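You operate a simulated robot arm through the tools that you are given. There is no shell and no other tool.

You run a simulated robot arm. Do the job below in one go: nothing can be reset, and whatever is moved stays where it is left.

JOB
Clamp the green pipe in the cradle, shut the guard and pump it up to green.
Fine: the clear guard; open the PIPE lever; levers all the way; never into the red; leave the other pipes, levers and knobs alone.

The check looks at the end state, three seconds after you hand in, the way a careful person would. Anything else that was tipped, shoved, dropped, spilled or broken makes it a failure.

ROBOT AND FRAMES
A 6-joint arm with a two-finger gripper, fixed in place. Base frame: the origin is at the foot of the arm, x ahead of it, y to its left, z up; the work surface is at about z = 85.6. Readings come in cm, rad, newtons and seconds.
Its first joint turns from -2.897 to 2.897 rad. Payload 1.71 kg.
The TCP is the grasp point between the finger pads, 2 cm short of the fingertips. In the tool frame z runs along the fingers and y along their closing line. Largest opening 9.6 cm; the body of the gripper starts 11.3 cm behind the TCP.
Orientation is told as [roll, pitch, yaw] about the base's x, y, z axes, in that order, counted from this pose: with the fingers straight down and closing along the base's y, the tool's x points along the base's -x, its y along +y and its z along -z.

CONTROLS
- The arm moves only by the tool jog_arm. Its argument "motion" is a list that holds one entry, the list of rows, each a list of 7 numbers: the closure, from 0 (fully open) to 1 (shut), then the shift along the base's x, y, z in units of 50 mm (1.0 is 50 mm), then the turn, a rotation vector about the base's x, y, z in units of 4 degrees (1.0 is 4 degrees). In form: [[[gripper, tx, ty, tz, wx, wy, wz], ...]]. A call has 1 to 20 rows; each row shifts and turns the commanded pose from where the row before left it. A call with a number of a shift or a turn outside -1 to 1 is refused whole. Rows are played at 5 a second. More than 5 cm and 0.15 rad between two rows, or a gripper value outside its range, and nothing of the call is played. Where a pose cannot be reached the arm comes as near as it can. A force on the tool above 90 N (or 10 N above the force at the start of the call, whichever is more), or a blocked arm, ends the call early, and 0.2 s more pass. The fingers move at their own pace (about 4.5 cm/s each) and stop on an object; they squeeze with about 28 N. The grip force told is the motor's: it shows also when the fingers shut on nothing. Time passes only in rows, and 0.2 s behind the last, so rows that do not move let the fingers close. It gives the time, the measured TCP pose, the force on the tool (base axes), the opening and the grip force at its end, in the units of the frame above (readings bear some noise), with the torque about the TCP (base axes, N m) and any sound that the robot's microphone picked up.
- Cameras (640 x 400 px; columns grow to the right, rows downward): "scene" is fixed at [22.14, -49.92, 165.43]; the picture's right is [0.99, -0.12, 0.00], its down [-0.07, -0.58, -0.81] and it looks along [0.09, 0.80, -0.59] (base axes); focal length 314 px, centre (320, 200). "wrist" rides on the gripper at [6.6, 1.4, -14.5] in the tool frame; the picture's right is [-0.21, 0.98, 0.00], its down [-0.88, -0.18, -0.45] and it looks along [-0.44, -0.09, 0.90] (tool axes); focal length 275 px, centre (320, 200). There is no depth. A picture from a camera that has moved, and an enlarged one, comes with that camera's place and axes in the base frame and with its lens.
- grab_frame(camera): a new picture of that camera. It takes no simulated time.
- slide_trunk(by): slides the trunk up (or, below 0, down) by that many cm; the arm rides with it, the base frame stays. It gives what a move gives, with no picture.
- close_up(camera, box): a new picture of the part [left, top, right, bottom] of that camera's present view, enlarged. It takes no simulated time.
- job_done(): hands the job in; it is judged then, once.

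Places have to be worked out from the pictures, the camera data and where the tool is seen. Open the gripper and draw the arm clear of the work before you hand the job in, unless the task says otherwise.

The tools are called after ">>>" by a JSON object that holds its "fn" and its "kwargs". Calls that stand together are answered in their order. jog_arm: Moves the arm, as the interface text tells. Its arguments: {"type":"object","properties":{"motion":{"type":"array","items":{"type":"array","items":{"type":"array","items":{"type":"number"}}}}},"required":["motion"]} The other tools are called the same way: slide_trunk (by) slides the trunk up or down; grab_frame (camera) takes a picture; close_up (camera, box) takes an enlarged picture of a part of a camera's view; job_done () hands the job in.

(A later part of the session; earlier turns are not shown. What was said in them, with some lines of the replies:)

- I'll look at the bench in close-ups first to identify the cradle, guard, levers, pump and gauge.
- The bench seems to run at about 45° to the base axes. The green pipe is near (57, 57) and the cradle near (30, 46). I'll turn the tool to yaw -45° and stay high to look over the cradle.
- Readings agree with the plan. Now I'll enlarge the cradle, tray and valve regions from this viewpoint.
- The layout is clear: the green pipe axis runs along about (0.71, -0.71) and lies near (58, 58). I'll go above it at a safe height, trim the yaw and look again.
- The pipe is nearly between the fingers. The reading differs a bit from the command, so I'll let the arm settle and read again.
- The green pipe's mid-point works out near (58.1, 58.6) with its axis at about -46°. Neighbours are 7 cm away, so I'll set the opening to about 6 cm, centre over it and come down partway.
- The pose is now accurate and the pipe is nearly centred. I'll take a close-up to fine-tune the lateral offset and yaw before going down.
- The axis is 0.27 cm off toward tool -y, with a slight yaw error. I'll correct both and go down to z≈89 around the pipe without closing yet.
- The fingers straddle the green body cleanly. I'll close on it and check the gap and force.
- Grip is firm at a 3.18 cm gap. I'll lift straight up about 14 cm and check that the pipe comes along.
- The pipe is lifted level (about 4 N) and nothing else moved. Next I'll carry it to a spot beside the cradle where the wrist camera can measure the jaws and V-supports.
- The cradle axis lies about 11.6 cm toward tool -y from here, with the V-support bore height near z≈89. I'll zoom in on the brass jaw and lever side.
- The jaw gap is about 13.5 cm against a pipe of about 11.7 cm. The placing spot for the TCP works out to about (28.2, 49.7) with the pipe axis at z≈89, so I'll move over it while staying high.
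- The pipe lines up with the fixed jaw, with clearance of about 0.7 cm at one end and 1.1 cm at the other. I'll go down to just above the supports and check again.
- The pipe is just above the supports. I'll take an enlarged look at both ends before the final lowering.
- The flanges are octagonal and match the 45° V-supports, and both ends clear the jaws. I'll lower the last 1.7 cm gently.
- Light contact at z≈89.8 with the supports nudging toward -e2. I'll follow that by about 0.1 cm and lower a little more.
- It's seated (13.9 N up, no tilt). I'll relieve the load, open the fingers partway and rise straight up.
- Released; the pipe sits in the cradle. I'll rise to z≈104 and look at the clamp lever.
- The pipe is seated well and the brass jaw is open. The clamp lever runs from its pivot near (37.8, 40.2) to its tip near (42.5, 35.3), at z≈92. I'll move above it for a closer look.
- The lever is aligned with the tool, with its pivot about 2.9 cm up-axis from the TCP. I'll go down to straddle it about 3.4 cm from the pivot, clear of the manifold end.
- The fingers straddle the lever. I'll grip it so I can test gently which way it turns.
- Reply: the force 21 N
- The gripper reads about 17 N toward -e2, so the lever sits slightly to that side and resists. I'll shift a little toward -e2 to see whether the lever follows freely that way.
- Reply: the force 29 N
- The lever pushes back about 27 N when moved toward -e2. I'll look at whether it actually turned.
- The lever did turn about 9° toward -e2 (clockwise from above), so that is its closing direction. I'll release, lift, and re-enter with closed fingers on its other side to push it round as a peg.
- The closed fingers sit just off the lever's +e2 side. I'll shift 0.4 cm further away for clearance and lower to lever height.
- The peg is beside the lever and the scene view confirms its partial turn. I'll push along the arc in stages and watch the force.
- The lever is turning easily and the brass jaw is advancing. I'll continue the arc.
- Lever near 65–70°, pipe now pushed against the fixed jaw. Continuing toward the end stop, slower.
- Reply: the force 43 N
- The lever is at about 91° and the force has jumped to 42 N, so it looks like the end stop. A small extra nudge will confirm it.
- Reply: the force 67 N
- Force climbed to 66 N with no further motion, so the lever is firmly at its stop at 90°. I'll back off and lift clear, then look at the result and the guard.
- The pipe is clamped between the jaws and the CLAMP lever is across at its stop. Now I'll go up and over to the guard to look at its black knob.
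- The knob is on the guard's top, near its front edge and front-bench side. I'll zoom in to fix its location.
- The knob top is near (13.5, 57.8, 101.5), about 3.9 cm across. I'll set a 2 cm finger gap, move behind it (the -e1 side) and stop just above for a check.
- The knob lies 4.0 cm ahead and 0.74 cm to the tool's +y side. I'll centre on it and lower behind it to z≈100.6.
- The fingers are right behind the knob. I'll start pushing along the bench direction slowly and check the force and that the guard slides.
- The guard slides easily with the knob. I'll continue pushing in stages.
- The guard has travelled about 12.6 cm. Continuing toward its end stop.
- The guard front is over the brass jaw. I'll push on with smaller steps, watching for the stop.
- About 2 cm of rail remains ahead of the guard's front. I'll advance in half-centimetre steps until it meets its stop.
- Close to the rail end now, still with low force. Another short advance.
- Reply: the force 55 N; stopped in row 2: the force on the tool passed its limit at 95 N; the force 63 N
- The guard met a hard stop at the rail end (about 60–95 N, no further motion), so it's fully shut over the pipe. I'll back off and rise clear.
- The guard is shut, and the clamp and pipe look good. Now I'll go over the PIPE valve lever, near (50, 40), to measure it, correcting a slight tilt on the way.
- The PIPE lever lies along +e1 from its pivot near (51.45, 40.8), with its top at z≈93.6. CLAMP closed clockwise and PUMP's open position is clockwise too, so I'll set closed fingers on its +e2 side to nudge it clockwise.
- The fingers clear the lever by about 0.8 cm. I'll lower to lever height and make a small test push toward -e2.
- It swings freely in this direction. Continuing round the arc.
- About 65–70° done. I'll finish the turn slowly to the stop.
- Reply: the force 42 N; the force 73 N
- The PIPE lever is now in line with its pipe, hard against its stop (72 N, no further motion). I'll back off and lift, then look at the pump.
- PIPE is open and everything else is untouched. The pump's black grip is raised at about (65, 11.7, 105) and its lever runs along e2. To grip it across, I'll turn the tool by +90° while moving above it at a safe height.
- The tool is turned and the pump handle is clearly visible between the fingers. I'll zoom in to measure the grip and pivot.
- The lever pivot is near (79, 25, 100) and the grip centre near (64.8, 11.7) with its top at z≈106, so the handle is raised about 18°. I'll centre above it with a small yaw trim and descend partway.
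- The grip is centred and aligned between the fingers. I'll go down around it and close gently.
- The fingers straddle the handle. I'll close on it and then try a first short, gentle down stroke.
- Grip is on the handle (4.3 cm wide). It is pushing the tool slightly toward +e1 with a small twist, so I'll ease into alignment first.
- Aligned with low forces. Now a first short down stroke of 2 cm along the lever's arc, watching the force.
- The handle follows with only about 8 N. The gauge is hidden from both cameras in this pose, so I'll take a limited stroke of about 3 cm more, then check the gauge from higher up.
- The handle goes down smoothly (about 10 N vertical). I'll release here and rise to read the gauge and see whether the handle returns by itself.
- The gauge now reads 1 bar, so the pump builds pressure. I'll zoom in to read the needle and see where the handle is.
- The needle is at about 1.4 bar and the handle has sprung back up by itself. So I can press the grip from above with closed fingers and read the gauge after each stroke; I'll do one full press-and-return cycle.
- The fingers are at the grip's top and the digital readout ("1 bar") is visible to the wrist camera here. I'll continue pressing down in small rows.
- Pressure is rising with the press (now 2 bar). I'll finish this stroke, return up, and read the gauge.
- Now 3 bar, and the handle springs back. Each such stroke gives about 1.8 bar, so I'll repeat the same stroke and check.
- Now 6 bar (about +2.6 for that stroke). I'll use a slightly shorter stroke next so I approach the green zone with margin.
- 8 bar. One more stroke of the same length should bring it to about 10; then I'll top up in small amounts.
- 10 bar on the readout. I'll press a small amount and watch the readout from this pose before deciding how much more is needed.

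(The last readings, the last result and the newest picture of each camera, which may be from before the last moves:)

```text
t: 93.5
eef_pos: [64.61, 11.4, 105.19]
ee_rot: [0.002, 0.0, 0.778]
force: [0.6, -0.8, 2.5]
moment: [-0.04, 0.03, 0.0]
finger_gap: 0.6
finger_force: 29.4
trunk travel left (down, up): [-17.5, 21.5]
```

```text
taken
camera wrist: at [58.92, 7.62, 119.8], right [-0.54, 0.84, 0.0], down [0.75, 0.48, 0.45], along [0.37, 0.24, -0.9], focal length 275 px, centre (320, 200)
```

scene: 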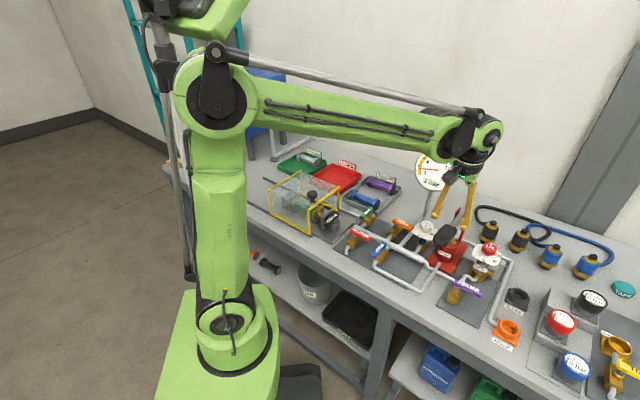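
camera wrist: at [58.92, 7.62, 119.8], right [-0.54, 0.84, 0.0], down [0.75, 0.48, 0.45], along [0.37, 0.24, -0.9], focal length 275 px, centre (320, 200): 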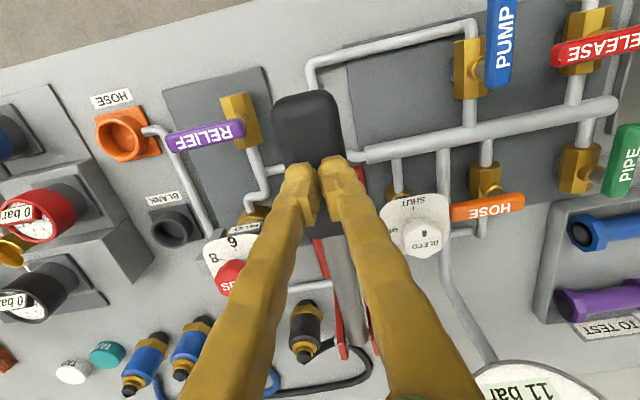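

The readout says 11 bar. I'll rise off the handle and get a clear view of the needle.

>>> {"fn": "jog_arm", "kwargs": {"motion": [[[1, 0, 0, 0.2, 0, 0, 0], [1, 0, 0, 0.4, 0, 0, 0], [1, 0, 0, 0.7, 0, 0, 0], [1, 0, 0, 0.8, 0, 0, 0], [1, -0.3, -0.3, 0.8, 0, 0, 0], [1, -0.5, -0.4, 0.6, 0, 0, 0], [1, -0.6, -0.5, 0.3, 0, 0, 0], [1, -0.6, -0.5, 0, 0, 0, 0], [1, 0, 0, 0, 0, 0, 0], [1, 0, 0, 0, 0, 0, 0]]]}}

>>> {"fn": "grab_frame", "kwargs": {"camera": "scene"}}

>>> {"fn": "grab_frame", "kwargs": {"camera": "wrist"}}

>>> {"fn": "close_up", "kwargs": {"camera": "scene", "box": [390, 130, 490, 210]}}

```text
t: 95.7
eef_pos: [54.56, 2.86, 124.21]
ee_rot: [0.0, 0.0, 0.778]
force: [0.3, -0.2, 0.0]
moment: [0.01, 0.03, -0.01]
finger_gap: 0.02
finger_force: 29.5
trunk travel left (down, up): [-17.5, 21.5]
```

```text
taken
```

scene: 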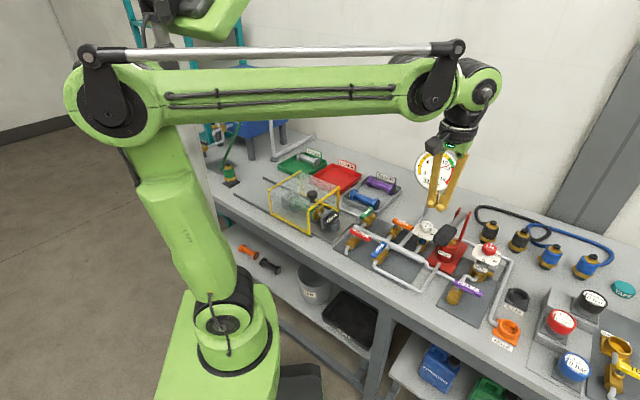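

```text
taken
camera wrist: at [48.93, -0.9, 138.81], right [-0.54, 0.84, 0.0], down [0.75, 0.48, 0.44], along [0.37, 0.24, -0.9], focal length 275 px, centre (320, 200)
```

wrist: 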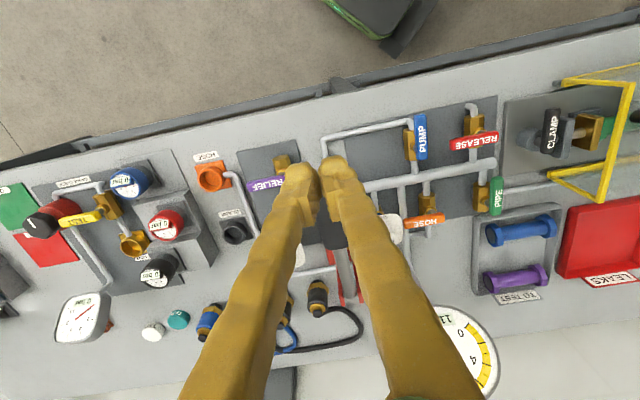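

```text
5.00 times, centred on (440, 170) of scene
camera zoom: at [22.14, -49.92, 165.43], right [0.99, -0.12, 0.0], down [-0.07, -0.58, -0.81], along [0.09, 0.8, -0.59], focal length 1568 px, centre (-280, 350)
```

zoom: 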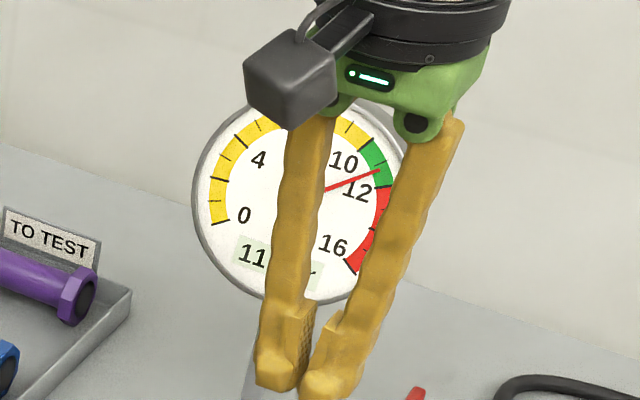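

The needle is inside the green, at about 11.3 bar. I'll open the gripper, draw the arm clear, then wait a few seconds and re-check that the pressure holds.

>>> {"fn": "jog_arm", "kwargs": {"motion": [[[0.5, 0, 0, 0.5, 0, 0, 0], [0, -0.2, 0.4, 0.5, 0, 0, 0], [0, -0.3, 0.5, 0.3, 0, 0, 0], [0, -0.3, 0.6, 0, 0, 0, 0], [0, -0.3, 0.6, 0, 0, 0, 0], [0, -0.3, 0.6, 0, 0, 0, 0], [0, -0.3, 0.6, 0, 0, 0, 0], [0, -0.3, 0.6, 0, 0, 0, 0], [0, -0.2, 0.4, 0, 0, 0, 0], [0, 0, 0, 0, 0, 0, 0], [0, 0, 0, 0, 0, 0, 0], [0, 0, 0, 0, 0, 0, 0]]]}}

>>> {"fn": "grab_frame", "kwargs": {"camera": "scene"}}

>>> {"fn": "close_up", "kwargs": {"camera": "scene", "box": [390, 130, 490, 210]}}

```text
t: 98.3
eef_pos: [43.63, 24.41, 130.67]
ee_rot: [0.001, 0.0, 0.78]
force: [0.7, -0.5, 0.5]
moment: [0.01, 0.02, 0.0]
finger_gap: 9.62
finger_force: 0.0
trunk travel left (down, up): [-17.5, 21.5]
```

```text
taken
```

scene: 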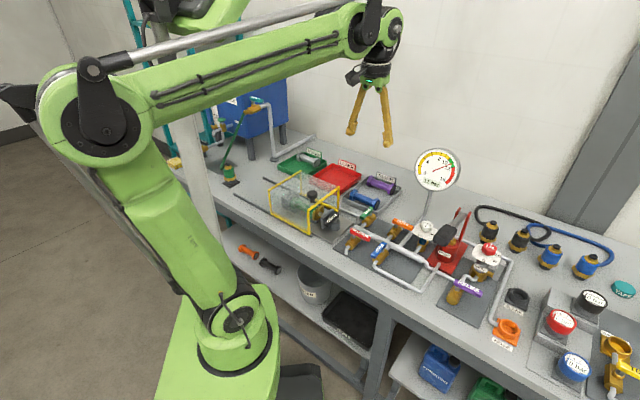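

```text
5.00 times, centred on (440, 170) of scene
camera zoom: at [22.14, -49.92, 165.43], right [0.99, -0.12, 0.0], down [-0.07, -0.58, -0.81], along [0.09, 0.8, -0.59], focal length 1568 px, centre (-280, 350)
```

zoom: 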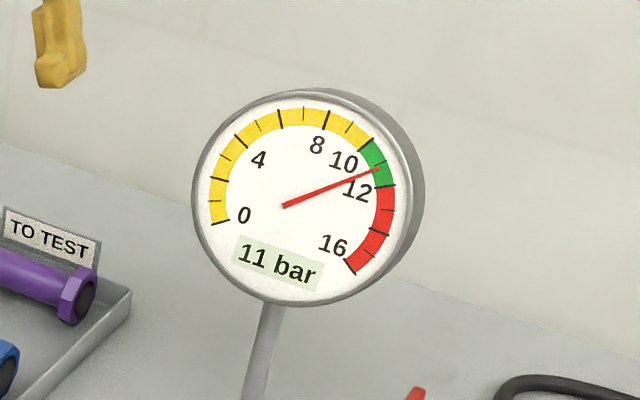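

About 11 bar, mid-green. I'll wait three seconds and inspect the gauge, cradle, levers and trays once more.

>>> {"fn": "jog_arm", "kwargs": {"motion": [[[0, 0, 0, 0, 0, 0, 0], [0, 0, 0, 0, 0, 0, 0], [0, 0, 0, 0, 0, 0, 0], [0, 0, 0, 0, 0, 0, 0], [0, 0, 0, 0, 0, 0, 0], [0, 0, 0, 0, 0, 0, 0], [0, 0, 0, 0, 0, 0, 0], [0, 0, 0, 0, 0, 0, 0], [0, 0, 0, 0, 0, 0, 0], [0, 0, 0, 0, 0, 0, 0], [0, 0, 0, 0, 0, 0, 0], [0, 0, 0, 0, 0, 0, 0], [0, 0, 0, 0, 0, 0, 0], [0, 0, 0, 0, 0, 0, 0], [0, 0, 0, 0, 0, 0, 0], [0, 0, 0, 0, 0, 0, 0], [0, 0, 0, 0, 0, 0, 0], [0, 0, 0, 0, 0, 0, 0], [0, 0, 0, 0, 0, 0, 0], [0, 0, 0, 0, 0, 0, 0]]]}}

>>> {"fn": "close_up", "kwargs": {"camera": "scene", "box": [390, 130, 490, 210]}}

>>> {"fn": "close_up", "kwargs": {"camera": "scene", "box": [250, 150, 410, 250]}}

>>> {"fn": "close_up", "kwargs": {"camera": "scene", "box": [340, 190, 500, 300]}}

>>> {"fn": "grab_frame", "kwargs": {"camera": "wrist"}}

```text
t: 102.5
eef_pos: [43.63, 24.33, 130.76]
ee_rot: [0.002, -0.001, 0.779]
force: [-0.5, -0.5, 0.0]
moment: [0.01, -0.02, -0.01]
finger_gap: 9.62
finger_force: 0.0
trunk travel left (down, up): [-17.5, 21.5]
```

```text
5.00 times, centred on (440, 170) of scene
camera zoom: at [22.14, -49.92, 165.43], right [0.99, -0.12, 0.0], down [-0.07, -0.58, -0.81], along [0.09, 0.8, -0.59], focal length 1568 px, centre (-280, 350)
```

zoom: 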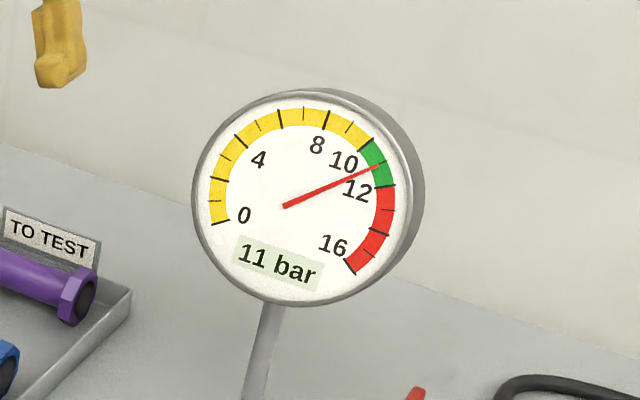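

```text
4.00 times, centred on (330, 200) of scene
camera zoom: at [22.14, -49.92, 165.43], right [0.99, -0.12, 0.0], down [-0.07, -0.58, -0.81], along [0.09, 0.8, -0.59], focal length 1255 px, centre (280, 200)
```

zoom: 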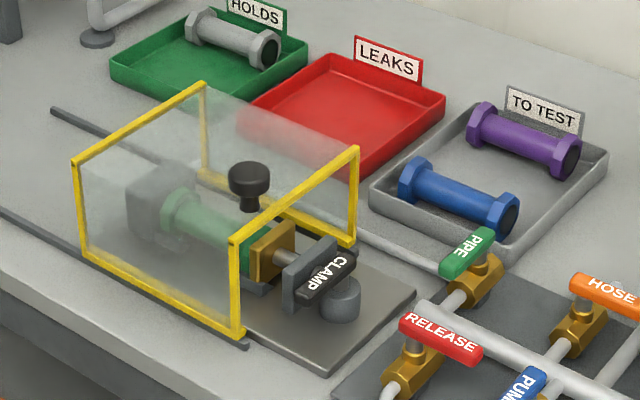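

```text
3.64 times, centred on (420, 245) of scene
camera zoom: at [22.14, -49.92, 165.43], right [0.99, -0.12, 0.0], down [-0.07, -0.58, -0.81], along [0.09, 0.8, -0.59], focal length 1141 px, centre (-44, 36)
```

zoom: 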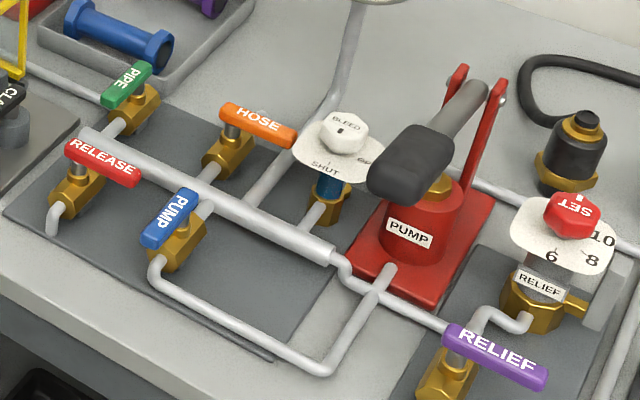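

```text
taken
camera wrist: at [37.92, 20.57, 145.26], right [-0.54, 0.84, 0.0], down [0.75, 0.48, 0.45], along [0.37, 0.24, -0.9], focal length 275 px, centre (320, 200)
```

wrist: 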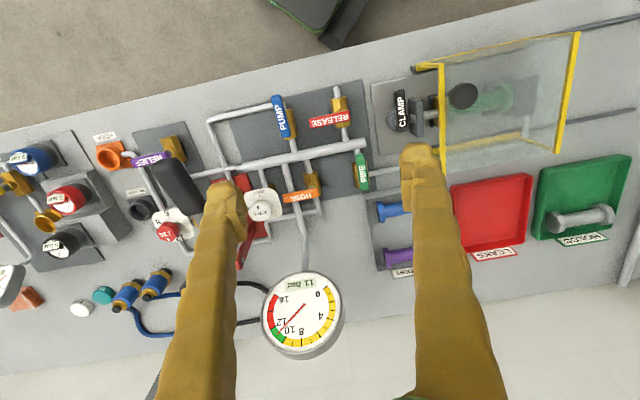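

The pressure is holding at about 11 bar, mid-green. The pipe is clamped, the guard is at its stop, and CLAMP and PIPE are hard over. The blue and purple pipes and the other levers and knobs look undisturbed, the gripper is open and the arm is clear, so I'm handing in.

>>> {"fn": "job_done", "kwargs": {}}

```text
The job is handed in.
```

The green pipe is clamped in the cradle, the clear guard is shut over it, and the gauge reads about 11 bar, in the green. I've handed the job in.

- **Clamp:** the CLAMP lever went 90° to a firm stop, and the brass jaw pushed the pipe against the fixed jaw.
- **Guard:** I slid it along by its knob until it hit a hard stop at the end of the rails.
- **PIPE lever:** it is fully open, in line with its pipe and against its stop.
- **Pressure:** the highest reading was about 11.3 bar, so it never reached the red, which starts at 12. Over a four-second wait the needle drifted down very slightly, still well above 10, where the green starts.

The blue and purple pipes, the other levers and the knobs look undisturbed in the last pictures. The gripper is open and the arm is clear of the bench.
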